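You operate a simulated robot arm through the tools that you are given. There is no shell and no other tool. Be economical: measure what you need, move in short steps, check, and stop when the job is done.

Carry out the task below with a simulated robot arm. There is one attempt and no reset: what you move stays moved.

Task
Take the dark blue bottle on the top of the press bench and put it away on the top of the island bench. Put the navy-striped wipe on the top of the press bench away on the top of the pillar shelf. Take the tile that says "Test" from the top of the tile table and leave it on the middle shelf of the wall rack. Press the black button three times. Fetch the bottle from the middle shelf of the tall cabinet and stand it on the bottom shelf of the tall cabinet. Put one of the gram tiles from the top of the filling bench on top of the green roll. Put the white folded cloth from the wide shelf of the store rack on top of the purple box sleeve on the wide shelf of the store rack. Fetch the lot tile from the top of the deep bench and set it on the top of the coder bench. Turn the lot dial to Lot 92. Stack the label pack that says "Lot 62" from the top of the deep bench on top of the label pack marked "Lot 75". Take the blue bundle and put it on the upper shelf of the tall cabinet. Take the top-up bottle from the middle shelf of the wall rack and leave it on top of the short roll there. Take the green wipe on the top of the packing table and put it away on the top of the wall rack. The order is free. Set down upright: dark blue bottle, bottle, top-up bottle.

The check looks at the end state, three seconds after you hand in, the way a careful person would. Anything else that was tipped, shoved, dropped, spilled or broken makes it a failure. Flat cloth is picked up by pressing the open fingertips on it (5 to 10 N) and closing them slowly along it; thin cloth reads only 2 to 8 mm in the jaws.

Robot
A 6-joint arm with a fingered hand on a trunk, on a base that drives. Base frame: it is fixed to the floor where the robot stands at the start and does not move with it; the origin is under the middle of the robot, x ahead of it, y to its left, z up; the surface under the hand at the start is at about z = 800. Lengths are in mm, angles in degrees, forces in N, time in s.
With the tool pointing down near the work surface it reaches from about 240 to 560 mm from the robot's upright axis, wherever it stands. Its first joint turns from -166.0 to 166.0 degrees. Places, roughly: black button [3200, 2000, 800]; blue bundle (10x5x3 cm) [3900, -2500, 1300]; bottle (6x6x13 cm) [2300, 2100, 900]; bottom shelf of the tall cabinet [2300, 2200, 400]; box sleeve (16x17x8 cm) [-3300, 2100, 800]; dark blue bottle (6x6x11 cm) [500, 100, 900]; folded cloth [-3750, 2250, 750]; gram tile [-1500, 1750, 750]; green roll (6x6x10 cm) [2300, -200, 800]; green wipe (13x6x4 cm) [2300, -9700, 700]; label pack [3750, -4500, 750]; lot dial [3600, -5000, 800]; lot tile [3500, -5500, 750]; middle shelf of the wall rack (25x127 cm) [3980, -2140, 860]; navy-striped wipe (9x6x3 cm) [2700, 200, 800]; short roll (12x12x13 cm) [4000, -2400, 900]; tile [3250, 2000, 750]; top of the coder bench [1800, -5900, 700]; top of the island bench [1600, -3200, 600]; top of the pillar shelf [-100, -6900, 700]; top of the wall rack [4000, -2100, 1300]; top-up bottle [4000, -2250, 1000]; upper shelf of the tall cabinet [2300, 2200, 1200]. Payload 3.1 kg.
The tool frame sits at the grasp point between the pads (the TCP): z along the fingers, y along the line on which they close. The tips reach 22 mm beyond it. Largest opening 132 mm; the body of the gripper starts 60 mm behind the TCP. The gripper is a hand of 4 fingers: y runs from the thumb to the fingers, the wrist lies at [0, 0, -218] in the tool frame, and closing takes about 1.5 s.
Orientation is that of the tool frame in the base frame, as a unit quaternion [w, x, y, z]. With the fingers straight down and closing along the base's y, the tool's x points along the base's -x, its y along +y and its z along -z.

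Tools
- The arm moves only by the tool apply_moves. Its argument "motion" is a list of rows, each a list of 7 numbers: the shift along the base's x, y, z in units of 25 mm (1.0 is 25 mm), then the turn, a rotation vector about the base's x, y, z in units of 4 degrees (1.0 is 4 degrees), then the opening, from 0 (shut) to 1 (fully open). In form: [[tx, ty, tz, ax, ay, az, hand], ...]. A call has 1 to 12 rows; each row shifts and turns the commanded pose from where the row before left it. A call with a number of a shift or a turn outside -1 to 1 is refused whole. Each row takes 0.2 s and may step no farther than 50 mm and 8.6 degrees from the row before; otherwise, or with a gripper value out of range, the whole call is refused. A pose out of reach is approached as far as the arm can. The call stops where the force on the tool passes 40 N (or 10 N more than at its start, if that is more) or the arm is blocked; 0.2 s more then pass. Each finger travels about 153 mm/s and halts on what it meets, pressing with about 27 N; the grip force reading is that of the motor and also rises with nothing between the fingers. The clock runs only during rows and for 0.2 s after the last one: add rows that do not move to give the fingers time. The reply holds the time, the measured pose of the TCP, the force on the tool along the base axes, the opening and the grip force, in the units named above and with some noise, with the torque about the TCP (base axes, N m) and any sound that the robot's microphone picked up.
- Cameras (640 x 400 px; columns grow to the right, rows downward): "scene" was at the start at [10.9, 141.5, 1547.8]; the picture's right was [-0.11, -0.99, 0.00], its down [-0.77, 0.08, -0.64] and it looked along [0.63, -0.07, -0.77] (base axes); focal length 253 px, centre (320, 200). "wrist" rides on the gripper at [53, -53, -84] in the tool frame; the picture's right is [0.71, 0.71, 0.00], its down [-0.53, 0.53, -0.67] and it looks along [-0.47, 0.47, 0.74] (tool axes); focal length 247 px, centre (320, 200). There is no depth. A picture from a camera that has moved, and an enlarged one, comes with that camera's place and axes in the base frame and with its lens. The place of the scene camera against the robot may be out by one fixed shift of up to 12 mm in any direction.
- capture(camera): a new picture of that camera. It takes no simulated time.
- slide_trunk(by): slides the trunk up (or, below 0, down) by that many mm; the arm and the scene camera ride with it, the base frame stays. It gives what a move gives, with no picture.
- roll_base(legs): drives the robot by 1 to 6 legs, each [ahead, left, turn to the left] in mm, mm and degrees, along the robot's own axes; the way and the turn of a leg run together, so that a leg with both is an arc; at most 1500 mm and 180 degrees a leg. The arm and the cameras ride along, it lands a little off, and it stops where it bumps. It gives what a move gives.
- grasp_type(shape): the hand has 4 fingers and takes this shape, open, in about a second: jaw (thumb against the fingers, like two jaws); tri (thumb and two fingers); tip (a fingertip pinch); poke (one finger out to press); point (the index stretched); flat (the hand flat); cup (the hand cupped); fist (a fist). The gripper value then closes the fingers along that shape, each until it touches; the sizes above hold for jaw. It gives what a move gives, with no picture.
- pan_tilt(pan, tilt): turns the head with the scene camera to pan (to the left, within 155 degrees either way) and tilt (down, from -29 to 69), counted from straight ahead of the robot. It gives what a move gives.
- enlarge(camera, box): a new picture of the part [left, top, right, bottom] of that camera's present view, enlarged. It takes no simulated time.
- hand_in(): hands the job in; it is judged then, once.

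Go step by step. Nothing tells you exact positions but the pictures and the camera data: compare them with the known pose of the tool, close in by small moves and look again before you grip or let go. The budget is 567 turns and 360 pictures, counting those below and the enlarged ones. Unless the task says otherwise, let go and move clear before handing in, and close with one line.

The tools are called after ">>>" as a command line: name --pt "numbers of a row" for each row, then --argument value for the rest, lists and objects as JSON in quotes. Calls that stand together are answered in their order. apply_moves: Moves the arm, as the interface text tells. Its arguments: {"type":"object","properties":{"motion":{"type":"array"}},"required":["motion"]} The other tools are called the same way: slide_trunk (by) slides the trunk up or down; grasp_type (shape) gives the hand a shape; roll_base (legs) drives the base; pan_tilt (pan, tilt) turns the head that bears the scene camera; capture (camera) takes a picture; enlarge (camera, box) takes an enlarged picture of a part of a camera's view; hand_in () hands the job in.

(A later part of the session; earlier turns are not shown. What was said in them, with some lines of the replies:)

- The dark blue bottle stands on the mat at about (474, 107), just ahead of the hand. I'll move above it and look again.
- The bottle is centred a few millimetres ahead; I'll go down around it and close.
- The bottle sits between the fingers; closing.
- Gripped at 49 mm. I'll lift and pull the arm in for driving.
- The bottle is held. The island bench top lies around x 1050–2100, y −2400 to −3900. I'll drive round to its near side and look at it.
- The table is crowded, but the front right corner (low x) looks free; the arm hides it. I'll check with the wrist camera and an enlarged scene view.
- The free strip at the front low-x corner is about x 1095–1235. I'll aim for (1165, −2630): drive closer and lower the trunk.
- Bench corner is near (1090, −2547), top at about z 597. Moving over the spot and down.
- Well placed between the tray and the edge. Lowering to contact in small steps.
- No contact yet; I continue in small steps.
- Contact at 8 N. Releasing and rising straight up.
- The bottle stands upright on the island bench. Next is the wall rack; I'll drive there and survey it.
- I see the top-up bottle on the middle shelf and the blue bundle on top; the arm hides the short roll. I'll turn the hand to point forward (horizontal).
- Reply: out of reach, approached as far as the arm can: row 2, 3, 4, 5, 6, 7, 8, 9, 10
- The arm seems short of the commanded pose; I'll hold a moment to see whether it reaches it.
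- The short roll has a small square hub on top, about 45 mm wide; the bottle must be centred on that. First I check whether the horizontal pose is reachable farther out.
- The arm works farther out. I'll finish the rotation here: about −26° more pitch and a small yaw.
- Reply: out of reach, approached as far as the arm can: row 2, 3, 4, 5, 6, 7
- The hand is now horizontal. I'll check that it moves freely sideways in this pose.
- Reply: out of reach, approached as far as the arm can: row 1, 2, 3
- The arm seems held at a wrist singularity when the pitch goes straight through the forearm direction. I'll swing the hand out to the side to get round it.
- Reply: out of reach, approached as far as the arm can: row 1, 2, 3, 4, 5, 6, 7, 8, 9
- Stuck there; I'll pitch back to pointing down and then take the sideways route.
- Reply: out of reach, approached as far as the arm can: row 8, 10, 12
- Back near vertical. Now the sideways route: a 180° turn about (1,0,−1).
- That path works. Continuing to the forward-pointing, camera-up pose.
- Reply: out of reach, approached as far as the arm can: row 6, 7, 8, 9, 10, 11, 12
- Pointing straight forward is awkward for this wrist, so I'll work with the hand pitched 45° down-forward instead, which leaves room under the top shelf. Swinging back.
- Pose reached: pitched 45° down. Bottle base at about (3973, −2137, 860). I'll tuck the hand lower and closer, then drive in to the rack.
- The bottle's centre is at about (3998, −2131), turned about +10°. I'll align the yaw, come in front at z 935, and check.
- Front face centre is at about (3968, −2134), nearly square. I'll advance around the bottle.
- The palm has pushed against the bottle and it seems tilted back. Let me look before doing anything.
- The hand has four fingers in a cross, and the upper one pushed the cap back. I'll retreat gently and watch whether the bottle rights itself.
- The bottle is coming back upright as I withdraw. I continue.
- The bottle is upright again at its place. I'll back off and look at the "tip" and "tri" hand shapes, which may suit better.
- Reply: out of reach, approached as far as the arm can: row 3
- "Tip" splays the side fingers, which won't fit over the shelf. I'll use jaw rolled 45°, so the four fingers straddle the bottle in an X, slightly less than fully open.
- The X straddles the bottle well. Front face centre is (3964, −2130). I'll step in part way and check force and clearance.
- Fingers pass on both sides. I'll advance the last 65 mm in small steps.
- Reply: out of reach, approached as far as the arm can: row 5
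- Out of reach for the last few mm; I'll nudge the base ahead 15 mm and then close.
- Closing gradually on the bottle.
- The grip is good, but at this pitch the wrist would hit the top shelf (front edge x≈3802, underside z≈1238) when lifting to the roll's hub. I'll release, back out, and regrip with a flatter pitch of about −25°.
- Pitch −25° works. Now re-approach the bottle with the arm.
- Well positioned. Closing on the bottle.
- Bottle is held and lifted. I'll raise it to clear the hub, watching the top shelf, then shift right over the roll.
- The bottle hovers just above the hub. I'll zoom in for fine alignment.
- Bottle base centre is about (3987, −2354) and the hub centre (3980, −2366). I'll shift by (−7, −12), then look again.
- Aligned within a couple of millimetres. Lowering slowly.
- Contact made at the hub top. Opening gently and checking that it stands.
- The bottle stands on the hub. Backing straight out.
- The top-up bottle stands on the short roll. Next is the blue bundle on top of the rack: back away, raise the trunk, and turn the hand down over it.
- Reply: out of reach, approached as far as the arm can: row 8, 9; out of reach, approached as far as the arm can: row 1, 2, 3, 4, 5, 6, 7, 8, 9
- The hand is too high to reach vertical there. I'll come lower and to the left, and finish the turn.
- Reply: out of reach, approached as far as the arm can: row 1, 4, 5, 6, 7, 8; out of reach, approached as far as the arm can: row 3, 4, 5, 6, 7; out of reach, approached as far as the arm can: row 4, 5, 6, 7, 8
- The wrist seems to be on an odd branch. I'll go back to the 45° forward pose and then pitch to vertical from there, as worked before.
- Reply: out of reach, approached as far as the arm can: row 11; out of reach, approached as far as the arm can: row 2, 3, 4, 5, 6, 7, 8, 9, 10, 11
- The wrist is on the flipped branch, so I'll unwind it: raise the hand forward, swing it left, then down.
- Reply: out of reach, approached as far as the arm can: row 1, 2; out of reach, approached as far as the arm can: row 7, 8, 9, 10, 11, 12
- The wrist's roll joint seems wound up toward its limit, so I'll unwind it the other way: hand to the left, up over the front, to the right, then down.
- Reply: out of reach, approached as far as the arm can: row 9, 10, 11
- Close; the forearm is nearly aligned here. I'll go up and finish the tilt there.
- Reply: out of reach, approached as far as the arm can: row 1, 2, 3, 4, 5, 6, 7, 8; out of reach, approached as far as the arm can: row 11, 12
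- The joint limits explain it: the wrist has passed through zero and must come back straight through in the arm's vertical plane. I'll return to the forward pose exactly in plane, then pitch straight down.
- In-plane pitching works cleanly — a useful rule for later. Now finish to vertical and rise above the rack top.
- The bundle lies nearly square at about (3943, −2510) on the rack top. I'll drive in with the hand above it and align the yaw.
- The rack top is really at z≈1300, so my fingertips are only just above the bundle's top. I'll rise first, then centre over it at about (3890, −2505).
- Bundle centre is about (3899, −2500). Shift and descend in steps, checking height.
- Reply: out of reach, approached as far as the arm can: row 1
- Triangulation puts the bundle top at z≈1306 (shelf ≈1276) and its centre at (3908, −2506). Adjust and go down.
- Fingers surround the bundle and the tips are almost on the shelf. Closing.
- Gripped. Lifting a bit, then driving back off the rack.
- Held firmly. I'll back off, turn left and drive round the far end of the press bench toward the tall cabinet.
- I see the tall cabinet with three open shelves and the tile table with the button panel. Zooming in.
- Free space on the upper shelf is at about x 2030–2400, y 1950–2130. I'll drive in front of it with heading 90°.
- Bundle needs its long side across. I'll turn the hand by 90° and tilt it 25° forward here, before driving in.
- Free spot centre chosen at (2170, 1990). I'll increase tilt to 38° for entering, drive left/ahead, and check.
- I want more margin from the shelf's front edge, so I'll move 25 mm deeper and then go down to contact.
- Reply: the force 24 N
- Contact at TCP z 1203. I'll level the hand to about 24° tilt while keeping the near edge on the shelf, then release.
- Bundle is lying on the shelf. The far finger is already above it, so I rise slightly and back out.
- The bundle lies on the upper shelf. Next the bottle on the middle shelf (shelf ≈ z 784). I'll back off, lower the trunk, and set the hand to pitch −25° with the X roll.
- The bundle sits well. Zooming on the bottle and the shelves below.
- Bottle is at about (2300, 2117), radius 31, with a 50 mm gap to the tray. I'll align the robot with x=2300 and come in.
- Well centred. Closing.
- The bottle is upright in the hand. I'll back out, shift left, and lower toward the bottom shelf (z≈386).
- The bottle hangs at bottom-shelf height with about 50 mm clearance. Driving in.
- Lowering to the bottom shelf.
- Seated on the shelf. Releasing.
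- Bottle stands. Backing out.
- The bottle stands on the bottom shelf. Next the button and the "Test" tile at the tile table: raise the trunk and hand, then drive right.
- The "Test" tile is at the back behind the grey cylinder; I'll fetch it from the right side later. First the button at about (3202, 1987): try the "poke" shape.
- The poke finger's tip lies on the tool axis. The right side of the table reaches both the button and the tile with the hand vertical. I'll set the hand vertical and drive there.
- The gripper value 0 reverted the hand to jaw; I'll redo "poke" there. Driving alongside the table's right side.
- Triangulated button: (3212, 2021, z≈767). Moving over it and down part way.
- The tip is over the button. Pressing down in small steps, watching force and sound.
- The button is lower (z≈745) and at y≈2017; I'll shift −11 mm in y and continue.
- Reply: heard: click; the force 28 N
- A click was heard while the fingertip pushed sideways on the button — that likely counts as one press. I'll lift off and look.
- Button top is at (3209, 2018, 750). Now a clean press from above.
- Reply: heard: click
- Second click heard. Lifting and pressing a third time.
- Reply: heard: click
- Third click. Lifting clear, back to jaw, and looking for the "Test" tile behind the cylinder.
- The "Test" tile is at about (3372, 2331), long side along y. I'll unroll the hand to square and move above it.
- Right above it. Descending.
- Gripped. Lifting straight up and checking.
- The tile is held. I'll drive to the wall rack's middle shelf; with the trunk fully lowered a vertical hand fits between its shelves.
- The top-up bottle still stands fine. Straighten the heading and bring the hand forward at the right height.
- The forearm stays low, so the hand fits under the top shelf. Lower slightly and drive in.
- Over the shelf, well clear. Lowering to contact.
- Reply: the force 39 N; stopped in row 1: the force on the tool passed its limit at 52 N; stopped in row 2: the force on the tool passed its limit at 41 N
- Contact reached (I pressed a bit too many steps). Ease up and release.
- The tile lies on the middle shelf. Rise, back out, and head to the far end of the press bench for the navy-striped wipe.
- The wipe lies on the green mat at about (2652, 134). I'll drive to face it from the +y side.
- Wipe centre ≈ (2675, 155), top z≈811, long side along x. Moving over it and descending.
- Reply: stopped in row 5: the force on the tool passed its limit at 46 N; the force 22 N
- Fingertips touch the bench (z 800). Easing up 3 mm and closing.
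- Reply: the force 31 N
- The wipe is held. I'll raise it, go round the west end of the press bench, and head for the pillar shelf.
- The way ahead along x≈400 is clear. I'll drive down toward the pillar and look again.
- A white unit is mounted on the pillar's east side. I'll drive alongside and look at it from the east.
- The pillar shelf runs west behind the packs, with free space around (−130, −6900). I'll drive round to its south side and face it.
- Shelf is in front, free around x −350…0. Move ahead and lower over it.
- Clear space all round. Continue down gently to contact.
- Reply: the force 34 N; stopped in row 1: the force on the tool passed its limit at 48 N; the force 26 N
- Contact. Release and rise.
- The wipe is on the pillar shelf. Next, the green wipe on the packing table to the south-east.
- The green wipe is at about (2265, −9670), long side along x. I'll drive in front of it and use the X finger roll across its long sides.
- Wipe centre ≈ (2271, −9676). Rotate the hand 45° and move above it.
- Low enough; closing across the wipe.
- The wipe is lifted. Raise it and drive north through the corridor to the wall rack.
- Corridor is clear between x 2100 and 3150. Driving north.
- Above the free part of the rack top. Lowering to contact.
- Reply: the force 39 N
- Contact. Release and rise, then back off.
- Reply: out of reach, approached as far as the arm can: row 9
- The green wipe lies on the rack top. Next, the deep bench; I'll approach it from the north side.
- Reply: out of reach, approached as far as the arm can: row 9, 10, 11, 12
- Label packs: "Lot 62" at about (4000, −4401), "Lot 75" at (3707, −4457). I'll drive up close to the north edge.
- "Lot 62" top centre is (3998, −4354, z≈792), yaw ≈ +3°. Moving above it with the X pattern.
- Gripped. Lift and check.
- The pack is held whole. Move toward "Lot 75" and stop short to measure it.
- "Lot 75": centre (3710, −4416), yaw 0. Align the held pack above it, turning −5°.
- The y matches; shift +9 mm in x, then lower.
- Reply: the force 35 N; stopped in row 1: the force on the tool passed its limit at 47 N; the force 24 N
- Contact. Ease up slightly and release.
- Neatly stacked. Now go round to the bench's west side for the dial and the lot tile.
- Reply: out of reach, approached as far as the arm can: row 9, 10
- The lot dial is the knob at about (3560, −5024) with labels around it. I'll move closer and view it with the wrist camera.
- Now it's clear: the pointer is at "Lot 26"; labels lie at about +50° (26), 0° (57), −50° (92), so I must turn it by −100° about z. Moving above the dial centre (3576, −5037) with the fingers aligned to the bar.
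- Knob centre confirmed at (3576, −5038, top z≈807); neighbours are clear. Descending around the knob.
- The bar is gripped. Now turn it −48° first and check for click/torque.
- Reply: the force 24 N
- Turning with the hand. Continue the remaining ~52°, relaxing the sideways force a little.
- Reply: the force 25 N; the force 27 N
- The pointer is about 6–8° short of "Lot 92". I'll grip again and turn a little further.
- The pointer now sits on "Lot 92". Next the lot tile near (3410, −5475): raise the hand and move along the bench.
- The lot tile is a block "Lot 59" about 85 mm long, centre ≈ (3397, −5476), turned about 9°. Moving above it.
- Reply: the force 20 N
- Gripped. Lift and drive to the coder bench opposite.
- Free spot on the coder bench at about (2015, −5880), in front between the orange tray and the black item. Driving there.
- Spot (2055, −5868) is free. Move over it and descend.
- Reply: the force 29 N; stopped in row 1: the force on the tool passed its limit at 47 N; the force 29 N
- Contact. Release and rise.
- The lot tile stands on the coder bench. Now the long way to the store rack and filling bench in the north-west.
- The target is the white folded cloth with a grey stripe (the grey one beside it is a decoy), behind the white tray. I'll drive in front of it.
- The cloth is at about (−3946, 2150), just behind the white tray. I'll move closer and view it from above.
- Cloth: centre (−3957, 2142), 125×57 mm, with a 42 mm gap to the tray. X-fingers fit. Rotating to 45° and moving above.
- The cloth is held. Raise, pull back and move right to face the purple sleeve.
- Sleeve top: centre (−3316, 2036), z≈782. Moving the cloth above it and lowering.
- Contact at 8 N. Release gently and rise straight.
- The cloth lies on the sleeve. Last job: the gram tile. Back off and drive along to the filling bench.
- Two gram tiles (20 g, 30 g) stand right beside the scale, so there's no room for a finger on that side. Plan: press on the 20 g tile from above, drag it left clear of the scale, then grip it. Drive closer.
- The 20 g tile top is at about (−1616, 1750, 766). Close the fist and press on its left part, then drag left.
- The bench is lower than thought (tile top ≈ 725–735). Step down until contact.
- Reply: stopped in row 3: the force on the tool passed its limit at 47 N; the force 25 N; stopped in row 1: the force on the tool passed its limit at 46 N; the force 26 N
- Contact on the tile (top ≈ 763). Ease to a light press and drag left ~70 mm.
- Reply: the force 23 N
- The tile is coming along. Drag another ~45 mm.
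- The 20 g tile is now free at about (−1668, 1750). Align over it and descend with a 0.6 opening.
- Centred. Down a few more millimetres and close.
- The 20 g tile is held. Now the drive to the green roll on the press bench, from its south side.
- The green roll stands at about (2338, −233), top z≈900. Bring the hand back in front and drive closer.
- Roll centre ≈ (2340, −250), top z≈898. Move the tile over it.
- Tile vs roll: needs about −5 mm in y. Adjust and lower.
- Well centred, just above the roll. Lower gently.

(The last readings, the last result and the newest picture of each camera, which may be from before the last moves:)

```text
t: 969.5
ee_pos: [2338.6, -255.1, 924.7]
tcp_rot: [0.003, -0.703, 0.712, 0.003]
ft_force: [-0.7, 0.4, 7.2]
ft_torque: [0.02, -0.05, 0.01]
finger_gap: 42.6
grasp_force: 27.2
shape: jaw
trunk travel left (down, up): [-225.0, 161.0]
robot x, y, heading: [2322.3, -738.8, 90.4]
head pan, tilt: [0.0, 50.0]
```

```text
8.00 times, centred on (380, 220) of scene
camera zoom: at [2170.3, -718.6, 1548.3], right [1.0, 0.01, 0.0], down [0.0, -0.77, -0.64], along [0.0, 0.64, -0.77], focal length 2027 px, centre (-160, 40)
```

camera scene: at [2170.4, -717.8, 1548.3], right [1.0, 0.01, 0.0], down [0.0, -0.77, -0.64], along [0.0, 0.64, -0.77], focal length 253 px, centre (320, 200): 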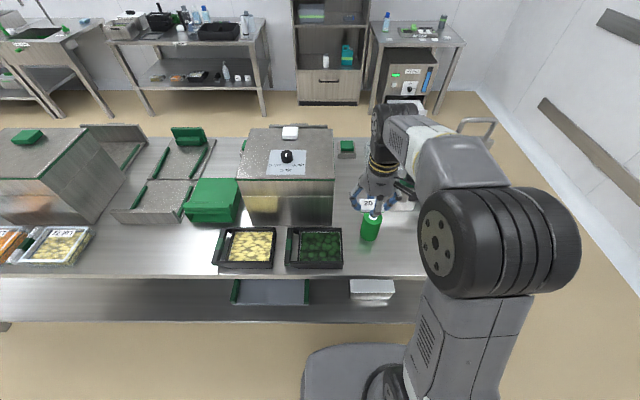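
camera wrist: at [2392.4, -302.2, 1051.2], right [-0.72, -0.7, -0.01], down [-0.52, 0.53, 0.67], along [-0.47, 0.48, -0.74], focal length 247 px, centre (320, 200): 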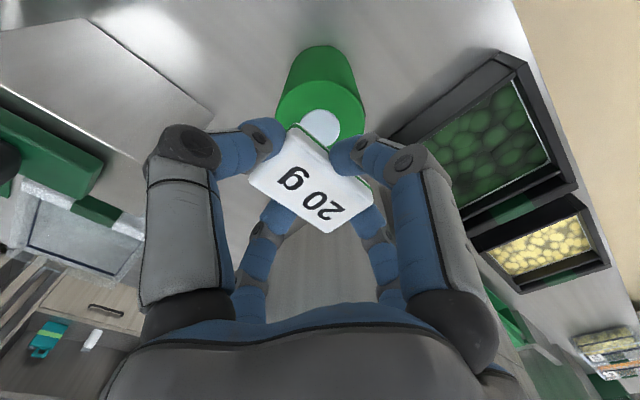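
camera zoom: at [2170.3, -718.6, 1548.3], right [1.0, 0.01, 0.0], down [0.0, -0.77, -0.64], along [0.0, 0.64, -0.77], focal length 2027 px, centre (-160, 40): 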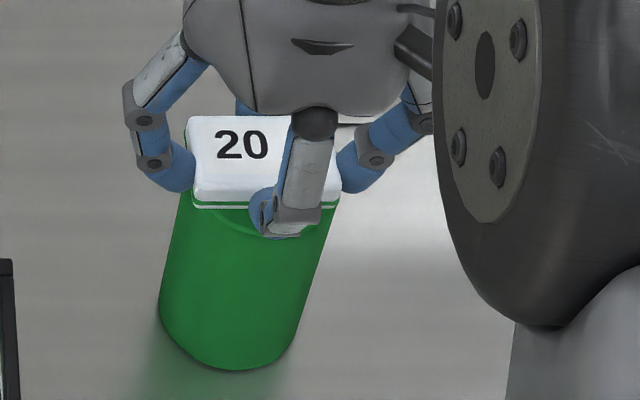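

The tile rests on the roll, centred. Release softly and rise.

>>> apply_moves --pt "0 0 0.02 0 0 0 0.34" --pt "0 0 0 0 0 0 0.38" --pt "0 0 0 0 0 0 0.45" --pt "0 0 0 0 0 0 0.5" --pt "0 0 0 0 0 0 0.5" --pt "0 0 0.4 0 0 0 0.5" --pt "0 0 0.8 0 0 0 0.5" --pt "0 0 1 0 0 0 0.5" --pt "0 0 1 0 0 0 0.5" --pt "0 0 1 0 0 0 0.5" --pt "0 0 1 0 0 0 0.5" --pt "0 -0.5 1 0 0 0 0.5"

>>> enlarge --camera "scene" --box '[340, 180, 420, 250]'

```text
t: 972.1
ee_pos: [2337.8, -268.2, 1077.3]
tcp_rot: [0.003, -0.703, 0.711, 0.002]
ft_force: [-1.0, 0.1, -0.3]
ft_torque: [0.02, 0.05, -0.01]
finger_gap: 65.5
grasp_force: 0.0
shape: jaw
trunk travel left (down, up): [-225.0, 161.0]
robot x, y, heading: [2322.6, -736.8, 90.4]
head pan, tilt: [0.0, 50.0]
```

```text
5.71 times, centred on (380, 215) of scene
camera zoom: at [2170.5, -718.9, 1548.3], right [1.0, 0.01, 0.0], down [0.0, -0.77, -0.64], along [0.0, 0.64, -0.77], focal length 1448 px, centre (-23, 114)
```

zoom: 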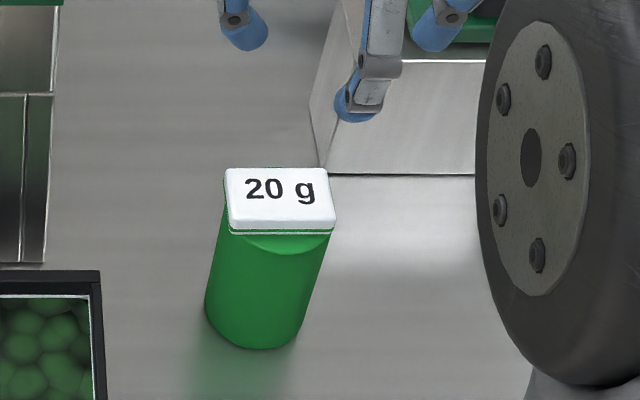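

The tile lies squarely on the green roll. Back clear, then hand in.

>>> roll_base --legs '[[-250, 0, 0]]'

>>> hand_in

```text
t: 974.0
ee_pos: [2339.3, -513.3, 1077.9]
tcp_rot: [0.003, -0.704, 0.711, 0.002]
ft_force: [0.7, 0.2, -0.2]
ft_torque: [0.01, 0.0, 0.02]
finger_gap: 65.6
grasp_force: 0.2
shape: jaw
trunk travel left (down, up): [-225.0, 161.0]
robot x, y, heading: [2323.6, -978.7, 90.3]
head pan, tilt: [0.0, 50.0]
```

```text
The job is handed in.
```

All thirteen jobs are carried out and handed in; the one uncertainty is the black button, where I counted three clicks but the first came from the fingertip pushing the button sideways rather than pressing it from above.
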